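You operate a simulated robot arm through the tools that you are given. There is no shell and no other tool.

You run a simulated two-armed robot. Do the job below in one go: nothing can be reset, and whatever is moved stays where it is left.

TASK
Move the grey plug to the ruled channel and light its bars.
Fine: power off first; set the knob to the volts printed on those bars; red stripe to the red mark.

Only the result counts: the job must be done as asked and must still hold three seconds after the hand-in. Knocking over, shifting, dropping, spilling or breaking anything else fails it.

THE ROBOT
Two 7-joint arms with two-finger parallel grippers on one trunk that stands fixed in place. Base frame: the origin is at the foot of the trunk, x ahead of it, y to its left, z up; the work surface is at about z = 860. Readings come in mm, degrees, newtons and seconds.
The left shoulder is at [70, 163, 1345], the right one opposite. With the tool pointing down near the work surface each hand reaches from about 300 to 860 mm from the base axis, measured 20 degrees to its own side. Payload 3.43 kg a hand.
The tool frame of a hand sits at the grasp point between the pads (the TCP): z along the fingers, y along the line on which they close. The tips reach 34 mm beyond it. The gripper opens to 128 mm. The fingers are 24 mm wide and 12 mm thick; the gripper's body (48 by 130 mm) begins 96 mm behind the TCP.
Orientation is told as [roll, pitch, yaw] about the base's x, y, z axes, in that order, counted from this pose: with the fingers straight down and closing along the base's y, the tool's x points along the base's -x, its y along +y and its z along -z.

THE INTERFACE
- The arms move only by the tool drive_tool. It takes "left_plan", "right_plan" or both (then of equal length, played together; a hand with none holds still); each is a list of rows, each an object of numbers (a shift or turn left out is 0, a gripper value left out holds the last): "x", "y", "z": the shift along the base's x, y, z in mm; "rx", "ry", "rz": the turn, a rotation vector about the base's x, y, z in degrees; "fingers": the finger opening in mm, from 0 to 128. In form: [{"x": .., "y": .., "z": .., "rx": .., "ry": .., "rz": .., "fingers": ..}, ...]. A call has 1 to 20 rows; each row shifts and turns the commanded pose from where the row before left it. Rows are played at 5 a second. More than 50 mm and 8.6 degrees between two rows, or a gripper value outside its range, and nothing of the call is played. Where a pose cannot be reached the arm comes as near as it can. A force on the tool above 40 N (or 10 N above the force at the start of the call, whichever is more), or a blocked arm, ends the call early, and 0.2 s more pass. Each finger travels about 153 mm/s and halts on what it meets, pressing with about 37 N; the grip force reading is that of the motor and also rises with nothing between the fingers. The clock runs only during rows and for 0.2 s after the last one: add rows that do not move to give the fingers time. It gives the time, the measured TCP pose, the force on the tool (base axes), the opening and the grip force at its end, in the units of the frame above (readings bear some noise), with the torque about the TCP (base axes, N m) and any sound that the robot's microphone picked up.
- Cameras (640 x 400 px; columns grow to the right, rows downward): "scene" is now at [122.4, -43.4, 1560.8]; the picture's right is [-0.51, -0.86, 0.00], its down [-0.60, 0.35, -0.72] and it looks along [0.62, -0.37, -0.69] (base axes); focal length 295 px, centre (320, 200). "left" rides on the left gripper at [76, 11, -160] in its tool frame; the picture's right is [-0.15, 0.99, 0.00], its down [-0.88, -0.13, -0.46] and it looks along [-0.45, -0.07, 0.89] (tool axes); focal length 234 px, centre (320, 200). "right" rides on the right gripper at [76, -11, -160] in its tool frame; the picture's right is [0.15, 0.99, 0.00], its down [-0.88, 0.13, -0.46] and it looks along [-0.45, 0.07, 0.89] (tool axes); focal length 234 px, centre (320, 200). There is no depth. A picture from a camera that has moved, and an enlarged one, comes with that camera's place and axes in the base frame and with its lens.
- capture(camera): a new picture of that camera. No time passes.
- raise_lower(by): slides the trunk up (or, below 0, down) by that many mm; the arms and the scene camera ride with it, the base frame stays. It gives what a move gives, with no picture.
- head_to(pan, tilt): turns the head with the scene camera to pan (to the left, within 86 degrees either way) and tilt (down, from -29 to 69), counted from straight ahead of the robot. It gives what a move gives.
- enlarge(camera, box): a new picture of the part [left, top, right, bottom] of that camera's present view, enlarged. No time passes.
- close_job(): hands the job in; it is judged then, once.

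Places have to be worked out from the pictures, the camera data and where the tool is seen. Open the grippers and draw the arms clear of the work before you hand the job in, unless the task says otherwise.

The tools are called after "Request:" as a command line: name --argument value ..., lists and objects as JSON in quotes. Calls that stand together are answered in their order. drive_tool: Moves the arms, as the interface text tells. Its arguments: {"type":"object","properties":{"left_plan":{"type":"array","items":{"type":"object","properties":{"x":{"type":"number"},"y":{"type":"number"},"z":{"type":"number"},"rx":{"type":"number"},"ry":{"type":"number"},"rz":{"type":"number"},"fingers":{"type":"number"}}}},"right_plan":{"type":"array","items":{"type":"object","properties":{"x":{"type":"number"},"y":{"type":"number"},"z":{"type":"number"},"rx":{"type":"number"},"ry":{"type":"number"},"rz":{"type":"number"},"fingers":{"type":"number"}}}}},"required":[]} The other tools are called the same way: raise_lower (by) slides the trunk up or down; head_to (pan, tilt) turns the head that bears the scene camera; capture (camera) takes a picture; enlarge (camera, box) takes an enlarged picture of a part of a camera's view; close_job () hands the job in.

At the start:

```text
time_s: 0.0
left_tcp_pos: [521.2, -11.0, 1303.1]
left_tcp_rot: [0.0, -0.1, 0.0]
left_wrist_force: [-0.1, -1.2, 0.0]
left_wrist_torque: [-0.02, 0.03, 0.0]
left_width: 127.9
left_gripper_force: 0.1
right_tcp_pos: [383.9, -462.6, 1232.8]
right_tcp_rot: [0.0, 0.0, 0.0]
right_wrist_force: [0.1, 0.7, -0.1]
right_wrist_torque: [0.0, 0.01, 0.01]
right_width: 127.9
right_gripper_force: 0.1
trunk travel left (down, up): [-825.0, 115.0]
head pan, tilt: [-30.7, 44.0]
```

scene: 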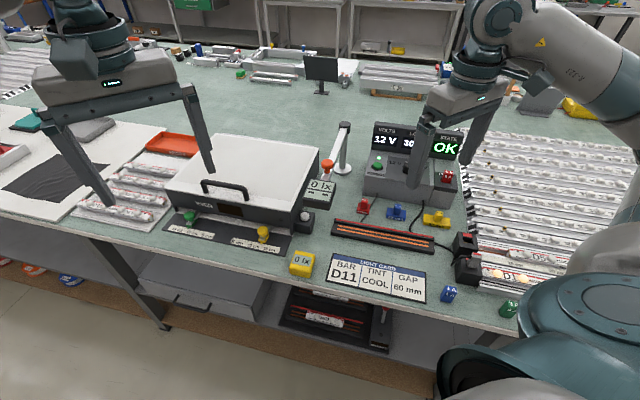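
right: 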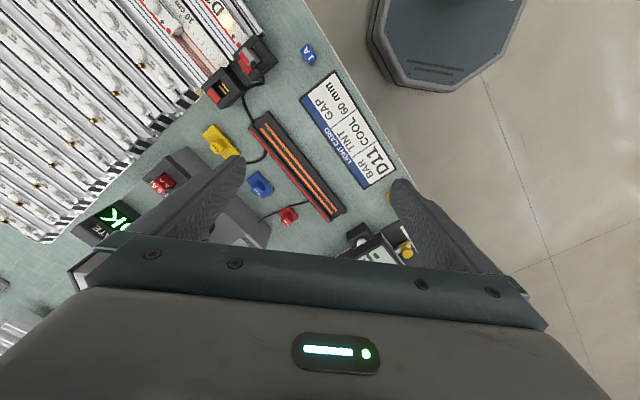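
left: 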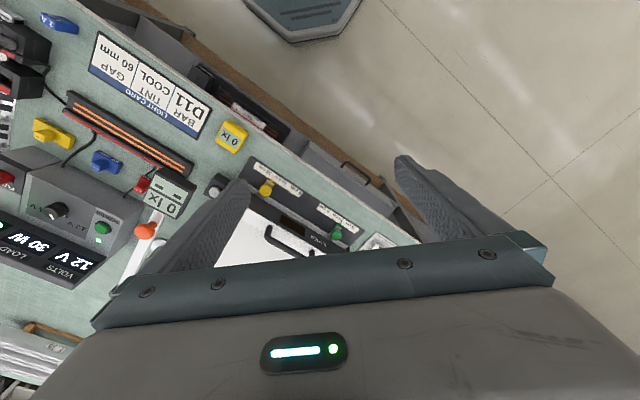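

The scene shows a power supply (12 V, 30 W, OK), a light card, a copper-rail channel, LED bars on the right, and an oven-like case on the left. I'll look closer at several parts before moving anything.

Request:
enlarge --camera "scene" --box '[320, 100, 480, 200]'

Request:
enlarge --camera "scene" --box '[320, 180, 540, 320]'

Request:
enlarge --camera "scene" --box '[150, 130, 350, 280]'

Request:
enlarge --camera "right" --box '[60, 0, 420, 260]'

Request:
enlarge --camera "left" --box '[0, 0, 260, 300]'

Request:
enlarge --camera "scene" --box '[0, 100, 200, 250]'

```text
4.00 times, centred on (400, 150) of scene
camera zoom: at [122.4, -43.4, 1560.8], right [-0.51, -0.86, 0.0], down [-0.6, 0.35, -0.72], along [0.62, -0.37, -0.69], focal length 1180 px, centre (0, 400)
```

zoom: 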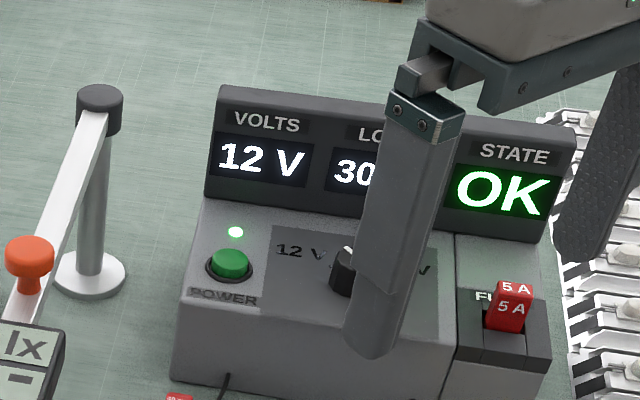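

```text
2.86 times, centred on (430, 250) of scene
camera zoom: at [122.4, -43.4, 1560.8], right [-0.51, -0.86, 0.0], down [-0.6, 0.35, -0.72], along [0.62, -0.37, -0.69], focal length 843 px, centre (6, 57)
```

zoom: 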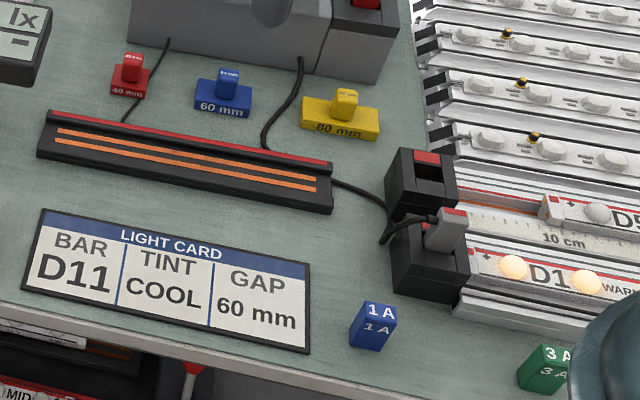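

```text
2.67 times, centred on (250, 205) of scene
camera zoom: at [122.4, -43.4, 1560.8], right [-0.51, -0.86, 0.0], down [-0.6, 0.35, -0.72], along [0.62, -0.37, -0.69], focal length 787 px, centre (507, 187)
```

zoom: 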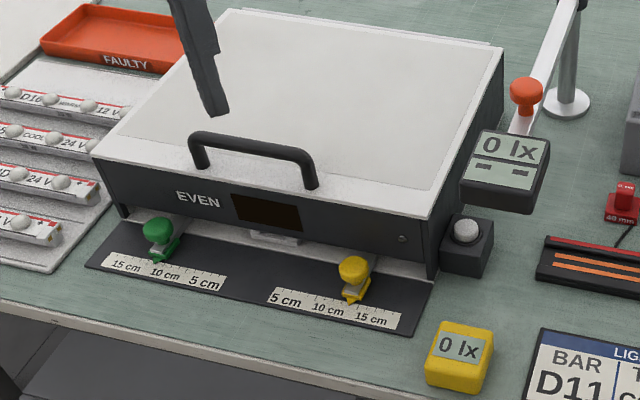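

```text
1.54 times, centred on (240, 130) of right
camera zoom: at [309.7, -473.8, 1393.1], right [-0.15, 0.99, 0.0], down [0.88, 0.13, 0.46], along [0.45, 0.07, -0.89], focal length 360 px, centre (443, 308)
```

zoom: 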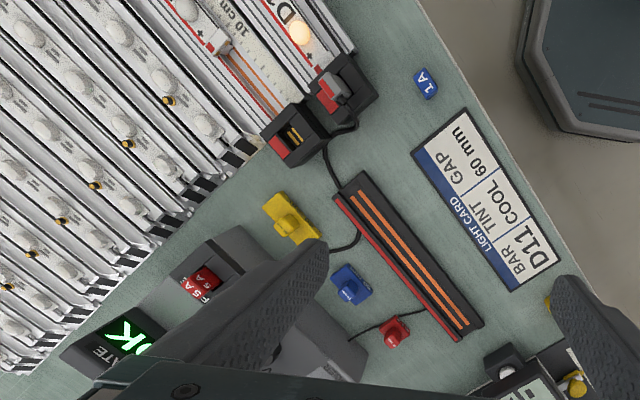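

```text
1.33 times, centred on (130, 150) of left
camera zoom: at [445.7, 0.4, 1462.9], right [0.15, 0.99, 0.0], down [0.88, -0.13, 0.46], along [0.45, -0.07, -0.89], focal length 312 px, centre (573, 267)
```

zoom: 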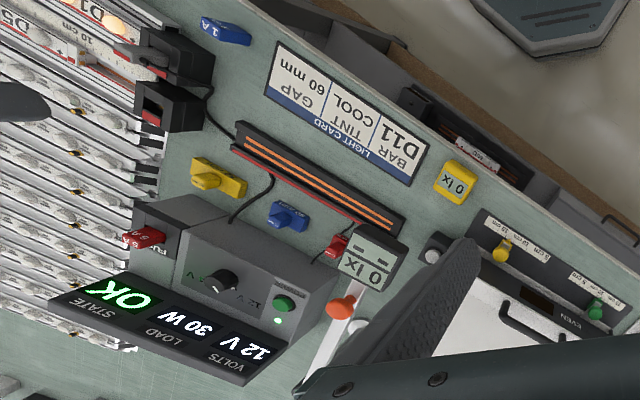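

```text
2.67 times, centred on (100, 175) of scene
camera zoom: at [122.4, -43.4, 1560.8], right [-0.51, -0.86, 0.0], down [-0.6, 0.35, -0.72], along [0.62, -0.37, -0.69], focal length 787 px, centre (907, 267)
```

zoom: 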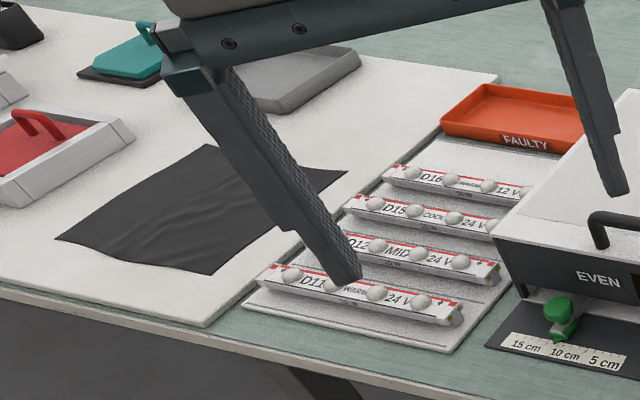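

I need a better view of the two black sockets and the bars in the ruled channel, which the right arm partly hides. I'll turn the head to the right and look.

Request:
head_to --pan -48 --tilt 48

Request:
capture --camera "scene"

Request:
enlarge --camera "right" --box '[130, 0, 290, 100]'

```text
time_s: 0.8
left_tcp_pos: [521.1, -11.4, 1301.7]
left_tcp_rot: [0.0, 0.0, 0.0]
left_wrist_force: [0.2, -0.1, -0.3]
left_wrist_torque: [0.02, 0.0, 0.03]
left_width: 128.0
left_gripper_force: 0.0
right_tcp_pos: [383.9, -462.3, 1232.7]
right_tcp_rot: [0.0, 0.0, 0.0]
right_wrist_force: [-0.1, -0.3, 0.1]
right_wrist_torque: [0.0, -0.01, 0.0]
right_width: 127.9
right_gripper_force: 0.2
trunk travel left (down, up): [-825.0, 115.0]
head pan, tilt: [-48.0, 48.0]
```

```text
taken
camera scene: at [104.5, -60.0, 1555.2], right [-0.74, -0.67, 0.0], down [-0.5, 0.55, -0.67], along [0.45, -0.5, -0.74], focal length 295 px, centre (320, 200)
```

scene: 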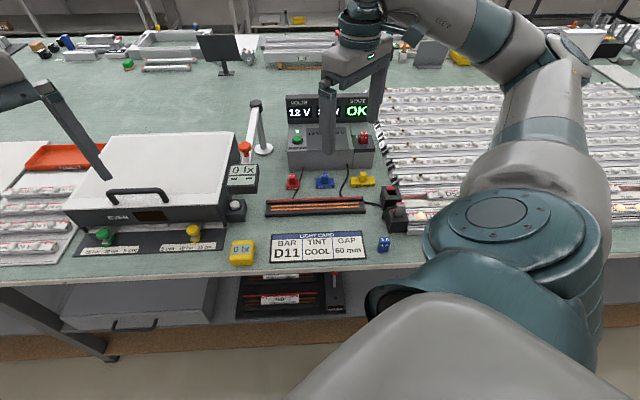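

```text
4.00 times, centred on (210, 50) of right
camera zoom: at [309.7, -473.7, 1393.1], right [-0.15, 0.99, 0.0], down [0.88, 0.13, 0.46], along [0.45, 0.07, -0.89], focal length 937 px, centre (760, 800)
```

zoom: 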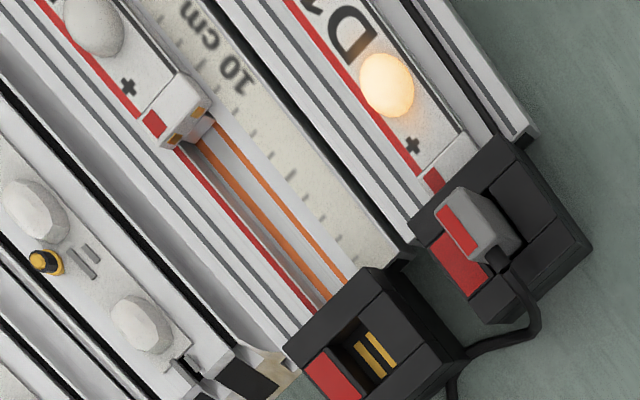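

The right camera shows the plug standing in the socket of the D1 channel, with the ruled channel's socket open next to it at around (350, -653). I'll move the right hand outward, staying high, so its camera can read the bars in the ruled channel.

Request:
drive_tool --right_plan '[{"x": -20, "y": -40}, {"x": -20, "y": -40}, {"x": -20, "y": -40}, {"x": -20, "y": -40}, {"x": 0, "y": -40}, {}]'

Request:
capture --camera "right"

Request:
capture --camera "scene"

Request:
enlarge --camera "left" --box '[0, 150, 160, 300]'

```text
time_s: 2.2
left_tcp_pos: [521.9, -11.5, 1303.0]
left_tcp_rot: [-0.1, 0.0, 0.0]
left_wrist_force: [0.8, 0.0, -0.3]
left_wrist_torque: [-0.02, 0.03, 0.0]
left_width: 128.1
left_gripper_force: 0.1
right_tcp_pos: [309.8, -655.3, 1228.3]
right_tcp_rot: [0.0, 2.4, 0.0]
right_wrist_force: [1.5, 0.1, 5.2]
right_wrist_torque: [-0.06, 0.02, 0.01]
right_width: 127.7
right_gripper_force: 0.0
right hand out of reach, approached as far as the arm can: row 5
trunk travel left (down, up): [-825.0, 115.0]
head pan, tilt: [-48.0, 48.0]
```

```text
taken
camera right: at [242.7, -665.8, 1391.2], right [-0.15, 0.99, 0.01], down [0.9, 0.13, 0.42], along [0.41, 0.07, -0.91], focal length 234 px, centre (320, 200)
```

right: 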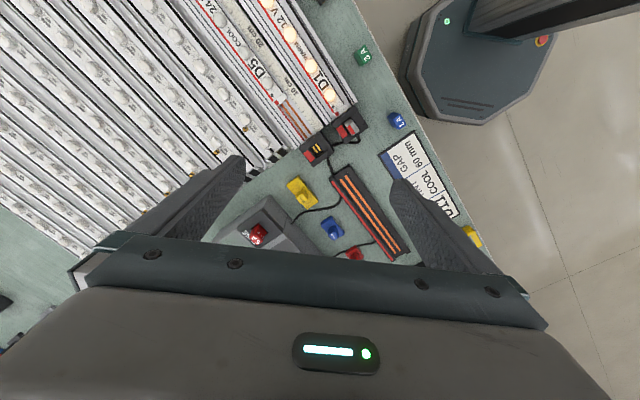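

```text
taken
camera scene: at [105.8, -59.8, 1555.2], right [-0.74, -0.67, 0.0], down [-0.5, 0.55, -0.67], along [0.45, -0.5, -0.74], focal length 295 px, centre (320, 200)
```

scene: 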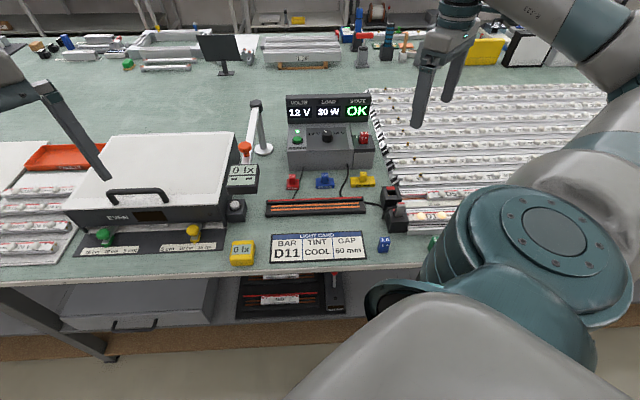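

```text
2.67 times, centred on (80, 225) of left
camera zoom: at [447.0, 0.7, 1462.6], right [0.15, 0.99, 0.0], down [0.88, -0.13, 0.46], along [0.45, -0.07, -0.89], focal length 624 px, centre (960, 133)
```

zoom: 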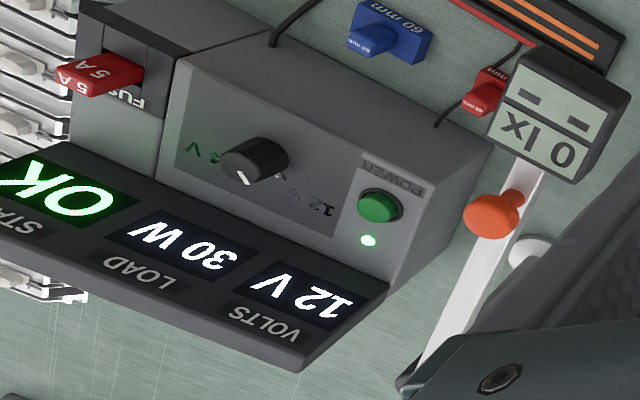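

Now I can zoom on the bars in the ruled channel and on the power supply's knob.

Request:
enlarge --camera "right" --box '[200, 0, 400, 125]'

Request:
enlarge --camera "right" --box '[290, 90, 390, 160]'

Request:
enlarge --camera "scene" --box '[280, 90, 380, 170]'

Request:
enlarge --camera "scene" --box '[360, 170, 440, 240]'

```text
3.20 times, centred on (300, 62) of right
camera zoom: at [242.7, -665.8, 1391.2], right [-0.15, 0.99, 0.01], down [0.9, 0.13, 0.42], along [0.41, 0.07, -0.91], focal length 749 px, centre (384, 640)
```

zoom: 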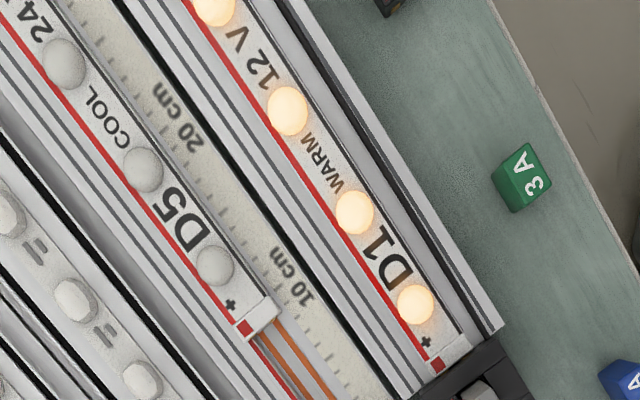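

```text
5.71 times, centred on (340, 125) of right
camera zoom: at [242.7, -665.8, 1391.2], right [-0.15, 0.99, 0.01], down [0.9, 0.13, 0.42], along [0.41, 0.07, -0.91], focal length 1338 px, centre (206, 629)
```

zoom: 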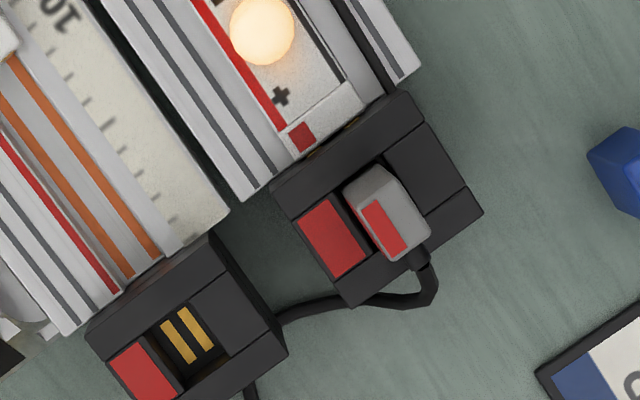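

```text
5.00 times, centred on (330, 130) of scene
camera zoom: at [105.8, -59.8, 1555.2], right [-0.74, -0.67, 0.0], down [-0.5, 0.55, -0.67], along [0.45, -0.5, -0.74], focal length 1475 px, centre (270, 550)
```

zoom: 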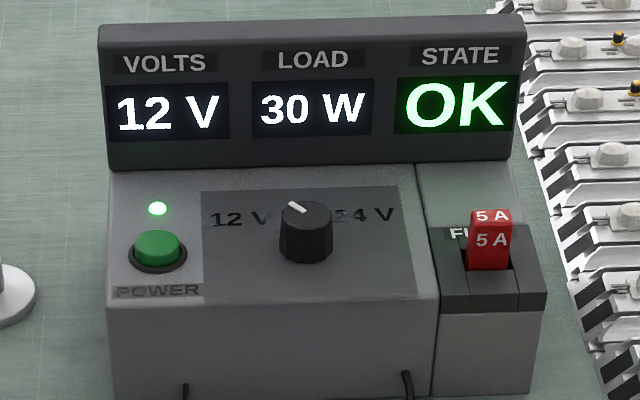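

```text
5.71 times, centred on (400, 205) of scene
camera zoom: at [105.8, -59.8, 1555.2], right [-0.74, -0.67, 0.0], down [-0.5, 0.55, -0.67], along [0.45, -0.5, -0.74], focal length 1686 px, centre (-137, 171)
```

zoom: 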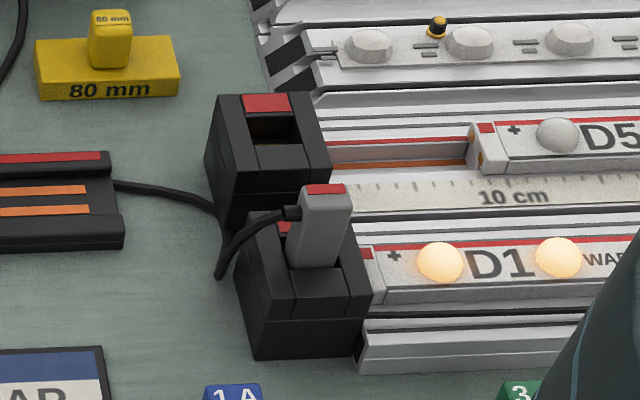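

The ruled channel's D5 bar reads "COOL 24 V", so the knob must go from 12 V to 24 V; both sockets have their red mark on the far side. By triangulation the knob is near (627, -674, 971) and the power button near (695, -603, 964). I'll turn the right hand 45° to align with the table and bring it in front of the power supply for a closer look.

Request:
drive_tool --right_plan '[{"x": 28, "y": 24, "rz": -7.5}, {"x": 28, "y": 24, "rz": -7.5}, {"x": 28, "y": 24, "rz": -7.5}, {"x": 28, "y": 24, "rz": -7.5}, {"x": 28, "y": 24, "rz": -7.5}, {"x": 28, "y": 24, "rz": -7.5}, {}]'

Request:
capture --camera "right"

Request:
capture --camera "scene"

```text
time_s: 3.8
left_tcp_pos: [520.8, -11.6, 1303.5]
left_tcp_rot: [0.0, -0.1, 0.0]
left_wrist_force: [-0.1, 0.5, -0.3]
left_wrist_torque: [-0.01, 0.0, -0.02]
left_width: 128.0
left_gripper_force: 0.0
right_tcp_pos: [483.5, -511.2, 1240.0]
right_tcp_rot: [0.1, 0.0, -45.1]
right_wrist_force: [-0.2, 0.6, 0.1]
right_wrist_torque: [0.0, -0.02, -0.03]
right_width: 127.9
right_gripper_force: 0.1
trunk travel left (down, up): [-825.0, 115.0]
head pan, tilt: [-48.0, 48.0]
```

```text
taken
camera right: at [422.5, -465.6, 1399.4], right [0.6, 0.8, 0.0], down [0.71, -0.53, 0.46], along [0.37, -0.27, -0.89], focal length 234 px, centre (320, 200)
```

right: 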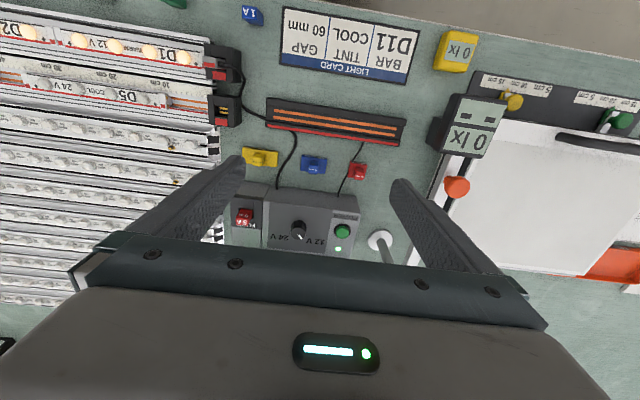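

```text
taken
camera scene: at [104.0, -60.8, 1555.2], right [-0.74, -0.67, 0.0], down [-0.5, 0.55, -0.67], along [0.45, -0.5, -0.74], focal length 295 px, centre (320, 200)
```

scene: 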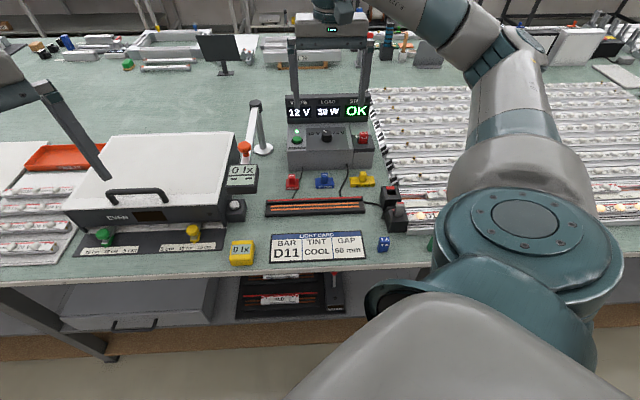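

The hand is now aligned with the table. I'll zoom in on the power supply and the sockets from this viewpoint.

Request:
enlarge --camera "right" --box '[220, 170, 380, 260]'

Request:
enlarge --camera "right" --box '[180, 30, 280, 140]'

Request:
enlarge --camera "right" --box '[0, 0, 220, 150]'

Request:
enlarge --camera "scene" --box '[270, 80, 450, 200]'

```text
4.00 times, centred on (300, 215) of right
camera zoom: at [422.5, -465.6, 1399.4], right [0.6, 0.8, 0.0], down [0.71, -0.53, 0.46], along [0.37, -0.27, -0.89], focal length 937 px, centre (400, 140)
```

zoom: 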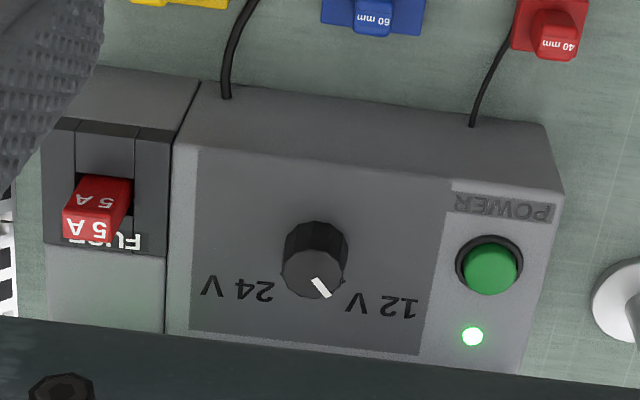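

```text
3.64 times, centred on (230, 85) of right
camera zoom: at [422.5, -465.6, 1399.4], right [0.6, 0.8, 0.0], down [0.71, -0.53, 0.46], along [0.37, -0.27, -0.89], focal length 852 px, centre (647, 618)
```

zoom: 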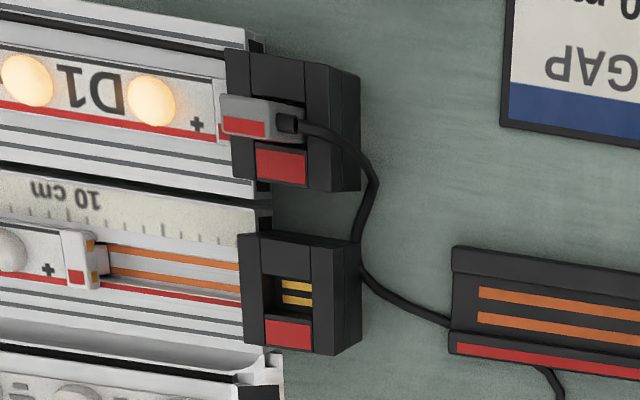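

```text
2.67 times, centred on (110, 75) of right
camera zoom: at [422.5, -465.6, 1399.4], right [0.6, 0.8, 0.0], down [0.71, -0.53, 0.46], along [0.37, -0.27, -0.89], focal length 624 px, centre (880, 533)
```

zoom: 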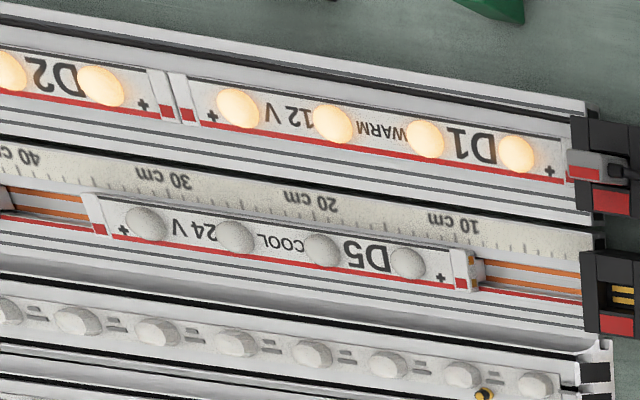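

```text
3.33 times, centred on (360, 140) of scene
camera zoom: at [104.0, -60.8, 1555.2], right [-0.74, -0.67, 0.0], down [-0.5, 0.55, -0.67], along [0.45, -0.5, -0.74], focal length 983 px, centre (187, 400)
```

zoom: 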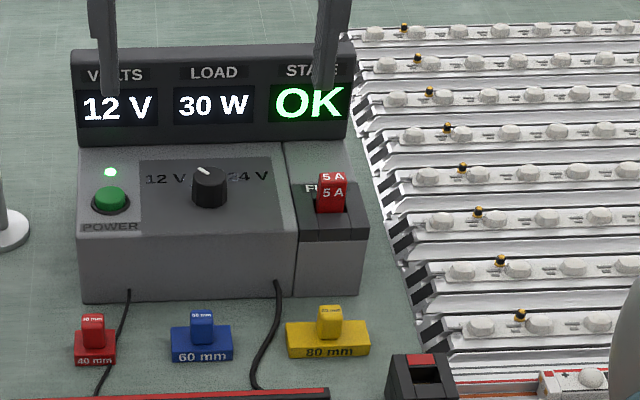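

Triangulation puts the ruled socket's top at about (352, -654, 912) with the plug standing 45 mm out of the other socket, about 83.5 mm nearer the table edge. I'll take very tight enlargements of the plug, socket, knob and button to refine these.

Request:
enlarge --camera "right" --box '[205, 40, 245, 65]'

Request:
enlarge --camera "right" --box '[205, 90, 245, 130]'

Request:
enlarge --camera "right" --box '[270, 215, 330, 255]'

Request:
enlarge --camera "scene" --box '[285, 115, 345, 155]'

Request:
enlarge --camera "scene" --box '[370, 180, 420, 230]'

Request:
enlarge --camera "right" --box '[0, 50, 120, 120]'

```text
16.00 times, centred on (225, 52) of right
camera zoom: at [422.5, -465.6, 1399.4], right [0.6, 0.8, 0.0], down [0.71, -0.53, 0.46], along [0.37, -0.27, -0.89], focal length 3747 px, centre (1840, 2560)
```

zoom: 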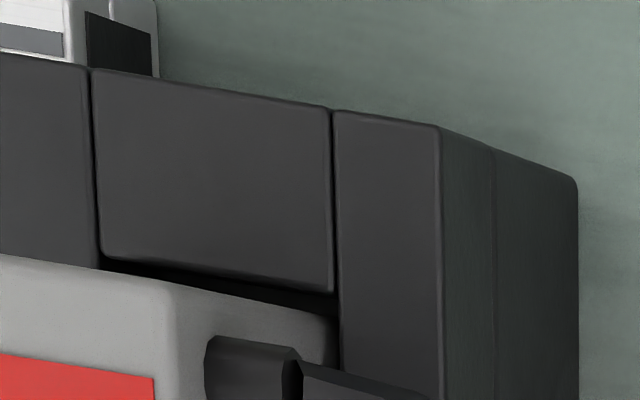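

```text
10.00 times, centred on (225, 110) of right
camera zoom: at [422.5, -465.6, 1399.4], right [0.6, 0.8, 0.0], down [0.71, -0.53, 0.46], along [0.37, -0.27, -0.89], focal length 2342 px, centre (1270, 1100)
```

zoom: 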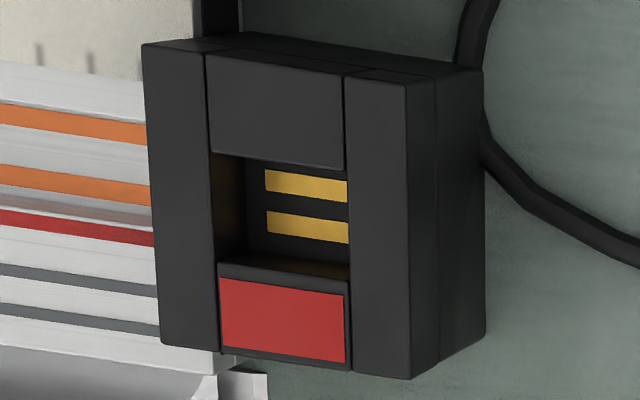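

```text
10.00 times, centred on (300, 235) of right
camera zoom: at [422.5, -465.6, 1399.4], right [0.6, 0.8, 0.0], down [0.71, -0.53, 0.46], along [0.37, -0.27, -0.89], focal length 2342 px, centre (520, -150)
```

zoom: 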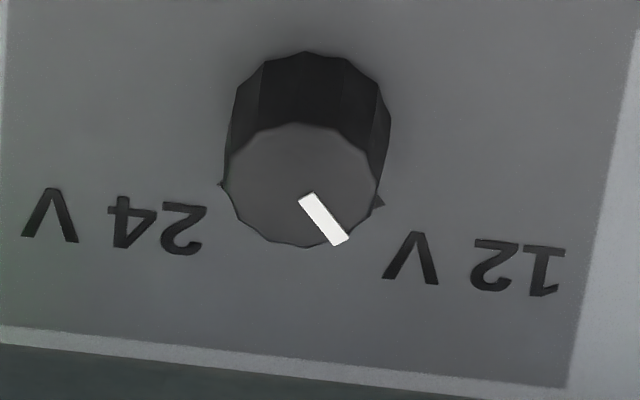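

```text
10.00 times, centred on (315, 135) of scene
camera zoom: at [104.0, -60.8, 1555.2], right [-0.74, -0.67, 0.0], down [-0.5, 0.55, -0.67], along [0.45, -0.5, -0.74], focal length 2950 px, centre (370, 850)
```

zoom: 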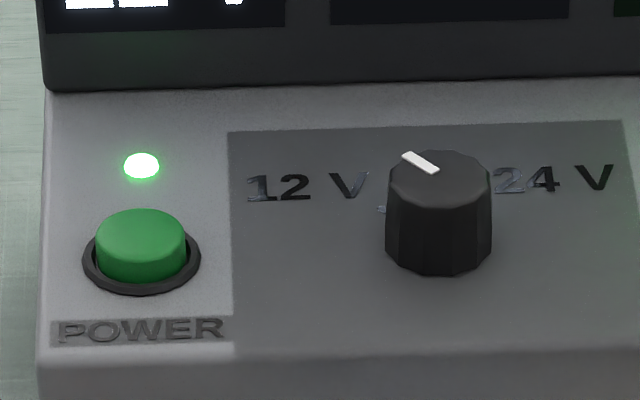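

```text
8.00 times, centred on (395, 205) of scene
camera zoom: at [104.0, -60.8, 1555.2], right [-0.74, -0.67, 0.0], down [-0.5, 0.55, -0.67], along [0.45, -0.5, -0.74], focal length 2360 px, centre (-280, 160)
```

zoom: 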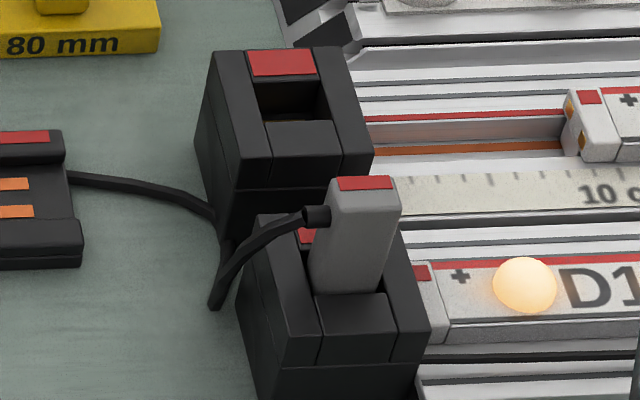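

```text
5.33 times, centred on (60, 85) of right
camera zoom: at [422.5, -465.6, 1399.4], right [0.6, 0.8, 0.0], down [0.71, -0.53, 0.46], along [0.37, -0.27, -0.89], focal length 1249 px, centre (1707, 813)
```

zoom: 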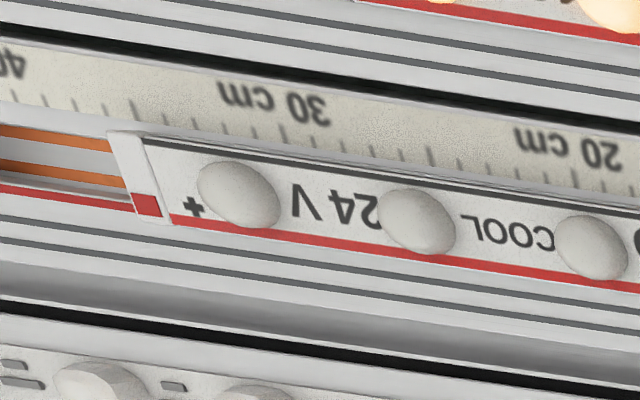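

The panel is level (z≈960), with the knob at about (631, -679), top z≈982, 34 mm wide, and the button at about (692, -602), top z≈975. Everything is about 920 mm out, so I'll test the reach by going above the button with closed fingers, keeping high.

Request:
drive_tool --right_plan '[{"x": 30, "y": -13, "z": -20, "fingers": 0}, {"x": 30, "y": -13, "z": -20}, {"x": 30, "y": -13, "z": -20}, {"x": 30, "y": -13, "z": -20}, {"x": 30, "y": -13, "z": -20}, {"x": 30, "y": -13, "z": -20}, {"x": 28, "y": -13, "z": -20}, {}]'

Request:
capture --camera "right"

Request:
capture --camera "scene"

```text
time_s: 5.6
left_tcp_pos: [519.9, -11.0, 1303.6]
left_tcp_rot: [0.0, -0.1, 0.0]
left_wrist_force: [0.1, -0.3, -0.4]
left_wrist_torque: [0.02, 0.04, -0.02]
left_width: 127.9
left_gripper_force: 0.1
right_tcp_pos: [689.1, -601.7, 1099.7]
right_tcp_rot: [0.0, 0.0, -45.0]
right_wrist_force: [-0.5, -0.4, -0.2]
right_wrist_torque: [0.04, -0.02, 0.0]
right_width: 0.0
right_gripper_force: 33.4
trunk travel left (down, up): [-825.0, 115.0]
head pan, tilt: [-48.0, 48.0]
```

```text
taken
camera right: at [628.1, -556.0, 1259.5], right [0.6, 0.8, 0.0], down [0.71, -0.53, 0.46], along [0.37, -0.27, -0.89], focal length 234 px, centre (320, 200)
```

right: 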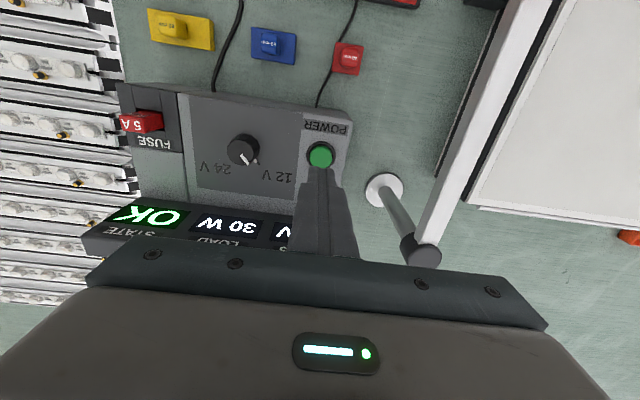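

```text
taken
camera scene: at [103.6, -60.3, 1555.2], right [-0.74, -0.67, 0.0], down [-0.5, 0.55, -0.67], along [0.45, -0.5, -0.74], focal length 295 px, centre (320, 200)
```

scene: 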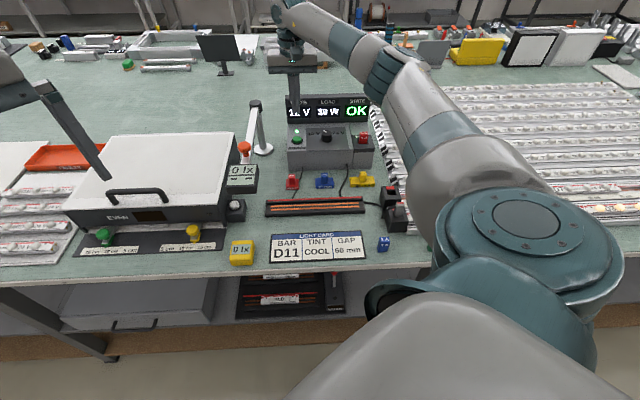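

Reach is fine at this height. I'll enlarge the view of the button under the fingertips to check the alignment before pressing.

Request:
enlarge --camera "right" --box '[280, 110, 360, 200]'

Request:
enlarge --camera "scene" --box '[260, 40, 360, 160]'

Request:
enlarge --camera "right" --box '[110, 80, 350, 240]'

```text
4.44 times, centred on (320, 155) of right
camera zoom: at [628.1, -556.0, 1259.5], right [0.6, 0.8, 0.0], down [0.71, -0.53, 0.46], along [0.37, -0.27, -0.89], focal length 1041 px, centre (320, 400)
```

zoom: 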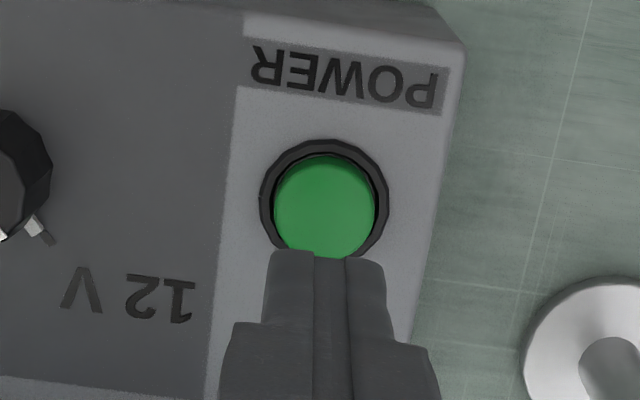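

```text
3.33 times, centred on (310, 100) of scene
camera zoom: at [103.6, -60.3, 1555.2], right [-0.74, -0.67, 0.0], down [-0.5, 0.55, -0.67], along [0.45, -0.5, -0.74], focal length 983 px, centre (353, 533)
```

zoom: 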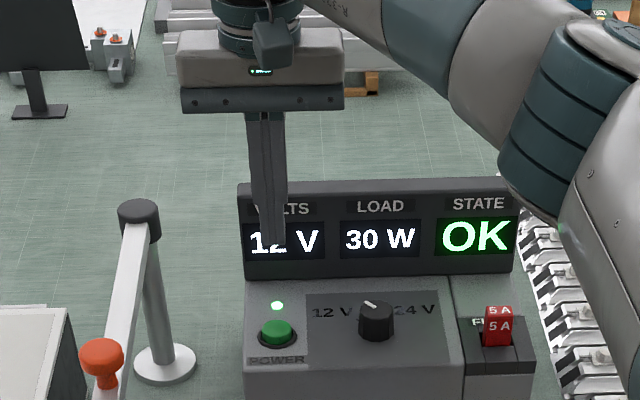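

```text
2.50 times, centred on (230, 160) of right
camera zoom: at [628.1, -556.0, 1259.5], right [0.6, 0.8, 0.0], down [0.71, -0.53, 0.46], along [0.37, -0.27, -0.89], focal length 585 px, centre (545, 300)
```

zoom: 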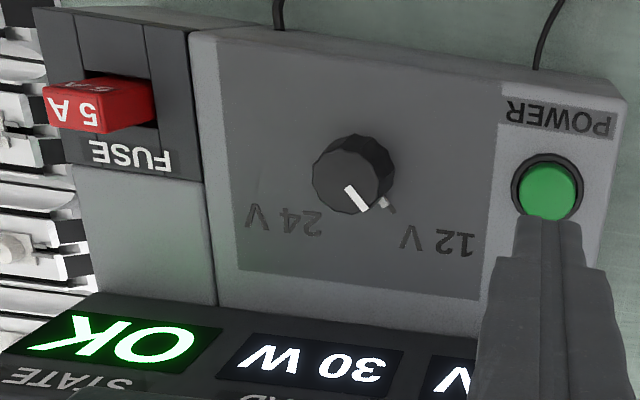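

The button sits at about (695, -605); the tips are within a few millimetres. I'll go down to about 20 mm above it and look again.

Request:
drive_tool --right_plan '[{"x": 3, "y": -1, "z": -25}, {"x": 3, "y": -2, "z": -25}, {"z": -20}, {}]'

Request:
enlarge --camera "right" --box '[260, 110, 380, 220]'

Request:
enlarge --camera "scene" --box '[260, 70, 360, 170]'

```text
time_s: 6.6
left_tcp_pos: [521.0, -10.6, 1303.1]
left_tcp_rot: [-0.1, 0.0, -0.1]
left_wrist_force: [0.7, -0.3, -0.4]
left_wrist_torque: [-0.02, -0.03, 0.01]
left_width: 127.8
left_gripper_force: 0.1
right_tcp_pos: [696.0, -603.7, 1029.8]
right_tcp_rot: [0.0, 0.0, -45.0]
right_wrist_force: [0.2, 0.1, 1.3]
right_wrist_torque: [0.02, 0.03, 0.01]
right_width: 0.0
right_gripper_force: 33.2
trunk travel left (down, up): [-825.0, 115.0]
head pan, tilt: [-48.0, 48.0]
```

```text
3.64 times, centred on (320, 165) of right
camera zoom: at [635.1, -558.6, 1189.1], right [0.6, 0.8, 0.0], down [0.71, -0.53, 0.46], along [0.37, -0.27, -0.89], focal length 852 px, centre (320, 327)
```

zoom: 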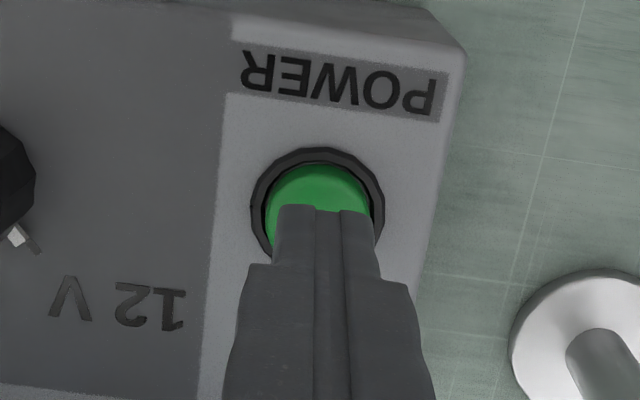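

```text
4.00 times, centred on (310, 120) of scene
camera zoom: at [104.7, -60.0, 1555.2], right [-0.74, -0.67, 0.0], down [-0.5, 0.55, -0.67], along [0.45, -0.5, -0.74], focal length 1180 px, centre (360, 520)
```

zoom: 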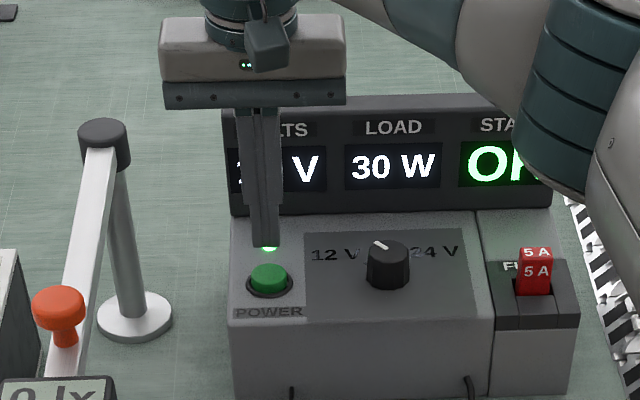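

The tips will land centred on the button. I'll press down gently in small steps, watching force and sound.

Request:
drive_tool --right_plan '[{"z": -8}, {"z": -7}, {"z": -2}, {"z": -2}, {"z": -2}, {"z": -2}, {}]'

Request:
enlarge --camera "scene" --box '[260, 70, 380, 170]'

```text
time_s: 8.2
left_tcp_pos: [521.3, -9.5, 1303.5]
left_tcp_rot: [-0.1, -0.1, -0.1]
left_wrist_force: [0.1, 0.1, -0.1]
left_wrist_torque: [0.03, -0.02, -0.01]
left_width: 128.1
left_gripper_force: 0.1
right_tcp_pos: [694.1, -605.1, 1007.3]
right_tcp_rot: [0.1, -0.1, -45.0]
right_wrist_force: [-0.1, -0.1, -0.2]
right_wrist_torque: [0.01, 0.0, 0.07]
right_width: 0.2
right_gripper_force: 33.0
trunk travel left (down, up): [-825.0, 115.0]
head pan, tilt: [-48.0, 48.0]
```

```text
4.00 times, centred on (320, 120) of scene
camera zoom: at [104.6, -60.0, 1555.2], right [-0.74, -0.67, 0.0], down [-0.5, 0.55, -0.67], along [0.45, -0.5, -0.74], focal length 1180 px, centre (320, 520)
```

zoom: 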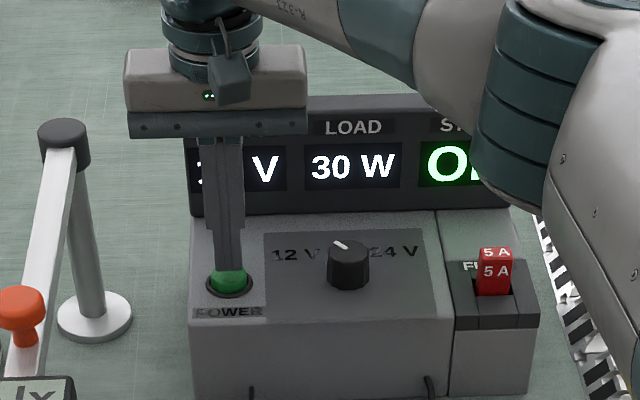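

No contact force yet, the tips are just at the button's top. I'll continue in small steps.

Request:
drive_tool --right_plan '[{"z": -1.5}, {"z": -1.5}, {"z": -1.5}, {}]'

Request:
enlarge --camera "scene" --box '[260, 70, 380, 170]'

```text
time_s: 9.2
left_tcp_pos: [521.3, -11.3, 1303.5]
left_tcp_rot: [0.0, 0.0, 0.0]
left_wrist_force: [-0.2, 0.2, 0.0]
left_wrist_torque: [-0.02, -0.01, 0.0]
left_width: 127.9
left_gripper_force: 0.1
right_tcp_pos: [696.0, -604.9, 1003.0]
right_tcp_rot: [-0.1, -0.1, -45.0]
right_wrist_force: [-0.6, 0.3, -1.0]
right_wrist_torque: [0.01, -0.03, -0.02]
right_width: 0.0
right_gripper_force: 33.0
trunk travel left (down, up): [-825.0, 115.0]
head pan, tilt: [-48.0, 48.0]
```

```text
4.00 times, centred on (320, 120) of scene
camera zoom: at [104.5, -60.0, 1555.2], right [-0.74, -0.67, 0.0], down [-0.5, 0.55, -0.67], along [0.45, -0.5, -0.74], focal length 1180 px, centre (320, 520)
```

zoom: 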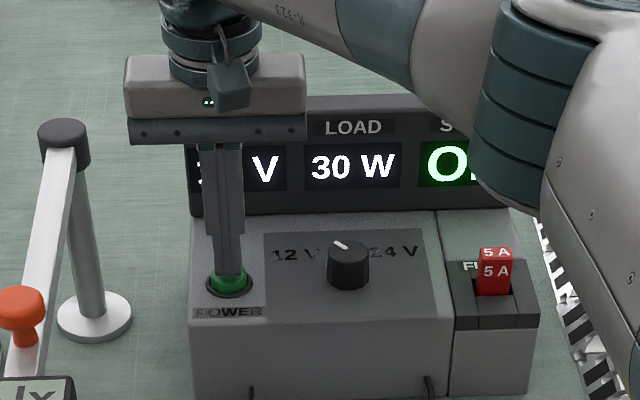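

Still hardly any force with the tip near z=969. Continuing down in 1.5 mm steps.

Request:
drive_tool --right_plan '[{"z": -1.5}, {"z": -1.5}, {}]'

Request:
enlarge --camera "scene" --box '[280, 100, 380, 170]'

Request:
enlarge --camera "right" --box '[260, 110, 380, 220]'

```text
time_s: 10.0
left_tcp_pos: [521.2, -11.9, 1302.3]
left_tcp_rot: [0.0, 0.1, -0.1]
left_wrist_force: [0.1, 0.7, -0.2]
left_wrist_torque: [0.0, 0.01, -0.02]
left_width: 128.3
left_gripper_force: 0.0
right_tcp_pos: [694.9, -605.9, 999.7]
right_tcp_rot: [0.0, 0.1, -45.1]
right_wrist_force: [0.0, 0.1, -0.2]
right_wrist_torque: [0.02, -0.01, -0.01]
right_width: 0.0
right_gripper_force: 33.0
trunk travel left (down, up): [-825.0, 115.0]
head pan, tilt: [-48.0, 48.0]
```

```text
5.71 times, centred on (330, 135) of scene
camera zoom: at [104.5, -60.0, 1555.2], right [-0.74, -0.67, 0.0], down [-0.5, 0.55, -0.67], along [0.45, -0.5, -0.74], focal length 1686 px, centre (263, 571)
```

zoom: 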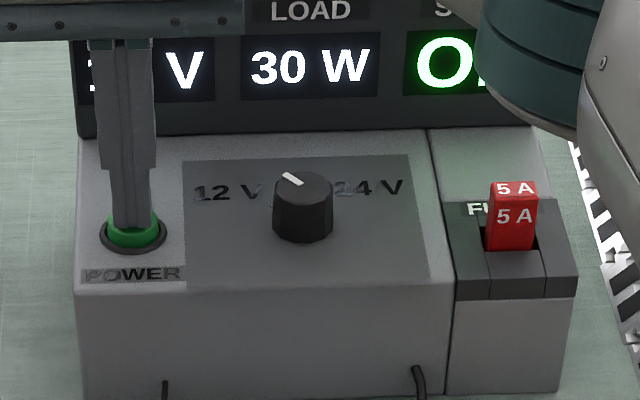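

```text
3.64 times, centred on (320, 165) of right
camera zoom: at [634.9, -558.8, 1158.0], right [0.6, 0.8, 0.0], down [0.71, -0.53, 0.46], along [0.37, -0.27, -0.89], focal length 852 px, centre (320, 327)
```

zoom: 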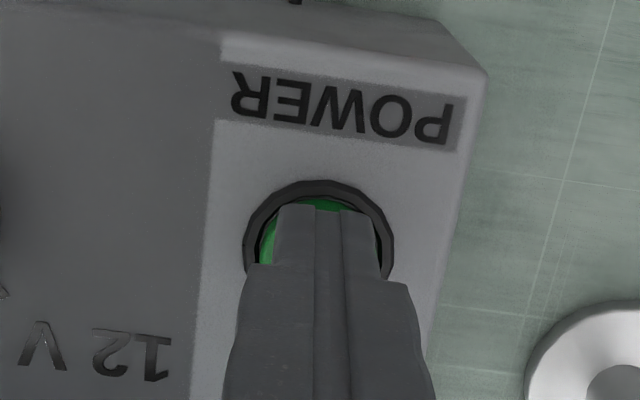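

Still no force; the tips look just at the button's surface. I'll keep stepping down.

Request:
drive_tool --right_plan '[{"z": -1.5}, {"z": -1.5}, {}]'

Request:
enlarge --camera "scene" --box '[280, 100, 380, 170]'

```text
time_s: 10.8
left_tcp_pos: [521.5, -11.9, 1304.1]
left_tcp_rot: [-0.1, 0.0, 0.0]
left_wrist_force: [0.7, 0.3, 0.4]
left_wrist_torque: [0.01, -0.01, -0.02]
left_width: 128.0
left_gripper_force: 0.1
right_tcp_pos: [696.1, -604.3, 995.1]
right_tcp_rot: [0.0, 0.0, -45.0]
right_wrist_force: [0.2, 0.0, 0.6]
right_wrist_torque: [-0.02, -0.01, -0.02]
right_width: 0.0
right_gripper_force: 33.3
trunk travel left (down, up): [-825.0, 115.0]
head pan, tilt: [-48.0, 48.0]
```

```text
5.71 times, centred on (330, 135) of scene
camera zoom: at [104.5, -60.0, 1555.2], right [-0.74, -0.67, 0.0], down [-0.5, 0.55, -0.67], along [0.45, -0.5, -0.74], focal length 1686 px, centre (263, 571)
```

zoom: 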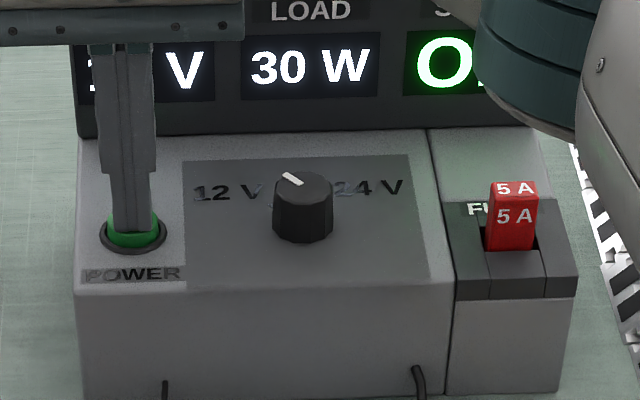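

Contact should be imminent. Continuing with small steps.

Request:
drive_tool --right_plan '[{"z": -1.5}, {"z": -1.5}, {}]'

Request:
enlarge --camera "scene" --box '[280, 100, 380, 170]'

```text
time_s: 11.6
left_tcp_pos: [521.6, -11.2, 1303.6]
left_tcp_rot: [0.0, -0.1, 0.1]
left_wrist_force: [0.5, -1.0, 0.3]
left_wrist_torque: [0.03, 0.02, 0.02]
left_width: 128.0
left_gripper_force: 0.1
right_tcp_pos: [695.2, -604.9, 993.3]
right_tcp_rot: [0.0, 0.0, -45.0]
right_wrist_force: [-1.8, 0.2, 1.8]
right_wrist_torque: [-0.03, 0.01, 0.01]
right_width: 0.0
right_gripper_force: 33.0
trunk travel left (down, up): [-825.0, 115.0]
head pan, tilt: [-48.0, 48.0]
heard: click
```

```text
5.71 times, centred on (330, 135) of scene
camera zoom: at [104.2, -59.8, 1555.2], right [-0.74, -0.67, 0.0], down [-0.5, 0.55, -0.67], along [0.45, -0.5, -0.74], focal length 1686 px, centre (263, 571)
```

zoom: 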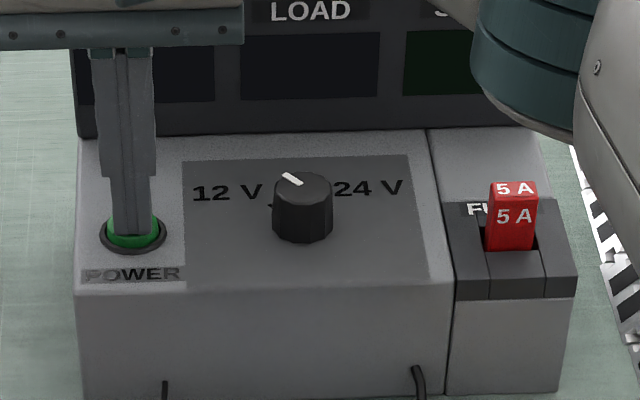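

A click was heard and the displays went dark: power is off, at TCP z≈993. That calibrates heights (panel ≈ z 949, knob centre ≈ (634, -682), top ≈ 976). I'll rise, open the fingers and go over the knob, turning the hand so there's room for a clockwise turn of about 95°.

Request:
drive_tool --right_plan '[{"z": 30}, {"z": 40}, {"z": 30, "fingers": 75}, {"x": -10, "y": -13, "rz": 8}, {"x": -10, "y": -13, "rz": 8}, {"x": -10, "y": -13, "rz": 8}, {"x": -10, "y": -13, "rz": 8}, {"x": -10, "y": -13, "rz": 8}, {"x": -11, "y": -12, "rz": 8}, {}]'

Request:
capture --camera "right"

Request:
capture --camera "scene"

```text
time_s: 13.8
left_tcp_pos: [521.4, -11.3, 1302.5]
left_tcp_rot: [-0.1, 0.1, 0.0]
left_wrist_force: [0.4, 0.7, 0.2]
left_wrist_torque: [0.0, 0.02, -0.01]
left_width: 127.8
left_gripper_force: 0.1
right_tcp_pos: [652.8, -663.4, 1099.8]
right_tcp_rot: [-0.7, -0.7, -15.6]
right_wrist_force: [-0.1, -0.6, 0.5]
right_wrist_torque: [0.0, 0.0, -0.01]
right_width: 74.9
right_gripper_force: 0.0
right hand out of reach, approached as far as the arm can: row 7, 8, 9
trunk travel left (down, up): [-825.0, 115.0]
head pan, tilt: [-48.0, 48.0]
```

```text
taken
camera right: at [574.9, -651.8, 1258.1], right [0.12, 0.99, -0.01], down [0.88, -0.1, 0.46], along [0.46, -0.07, -0.89], focal length 234 px, centre (320, 200)
```

right: 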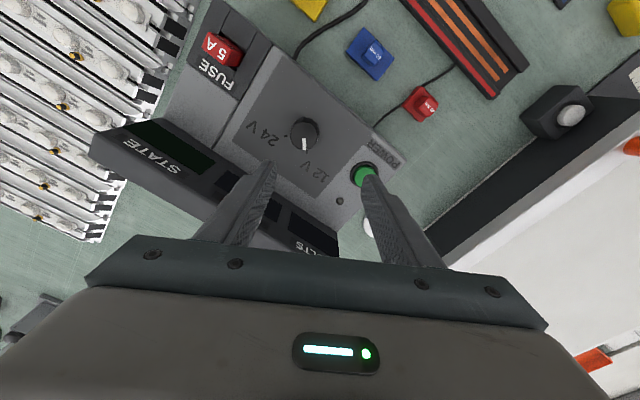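

```text
taken
camera scene: at [104.7, -60.2, 1555.1], right [-0.74, -0.67, 0.0], down [-0.5, 0.55, -0.67], along [0.45, -0.5, -0.74], focal length 295 px, centre (320, 200)
```

scene: 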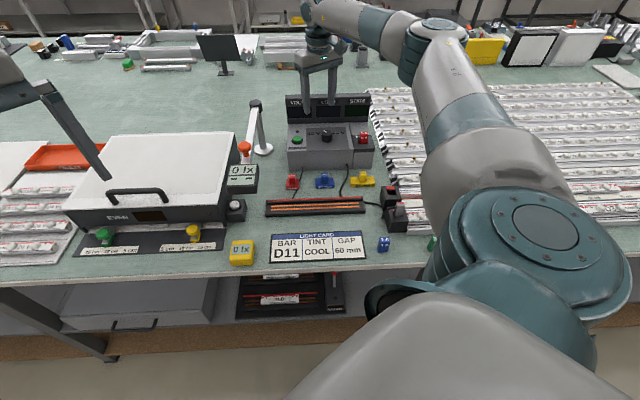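

The reach is limited when the hand is turned toward yaw 0 here, so the free yaw range is on the negative side. I'll go back to yaw -45 over the knob, fix the small tilt, and then test turning onward to about -140 while still high.

Request:
drive_tool --right_plan '[{"rx": 0.86, "ry": 0.49, "rz": -7.4}, {"x": -4.5, "y": -4.5, "rz": -7.4}, {"x": -5, "y": -4.5, "rz": -7.4}, {"x": -5, "y": -4.5, "rz": -7.2}, {"x": -4.3, "y": -4.7}, {}]'

Request:
enlarge --camera "right" --box '[220, 80, 420, 220]'

```text
time_s: 15.2
left_tcp_pos: [521.5, -10.1, 1303.5]
left_tcp_rot: [0.0, 0.0, 0.1]
left_wrist_force: [-0.9, -0.5, -0.1]
left_wrist_torque: [0.03, -0.02, -0.01]
left_width: 128.1
left_gripper_force: 0.1
right_tcp_pos: [631.1, -682.8, 1101.0]
right_tcp_rot: [0.1, 0.1, -45.0]
right_wrist_force: [0.1, -0.9, -0.9]
right_wrist_torque: [-0.02, 0.03, -0.01]
right_width: 74.9
right_gripper_force: 0.0
trunk travel left (down, up): [-825.0, 115.0]
head pan, tilt: [-48.0, 48.0]
```

```text
2.86 times, centred on (320, 150) of right
camera zoom: at [571.4, -637.2, 1260.1], right [0.6, 0.8, 0.0], down [0.72, -0.53, 0.45], along [0.36, -0.27, -0.89], focal length 669 px, centre (320, 343)
```

zoom: 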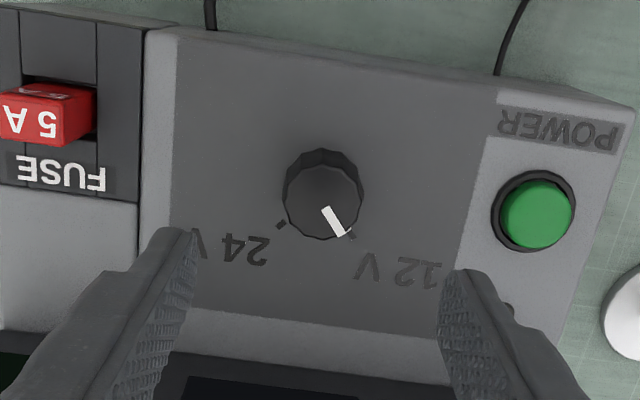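

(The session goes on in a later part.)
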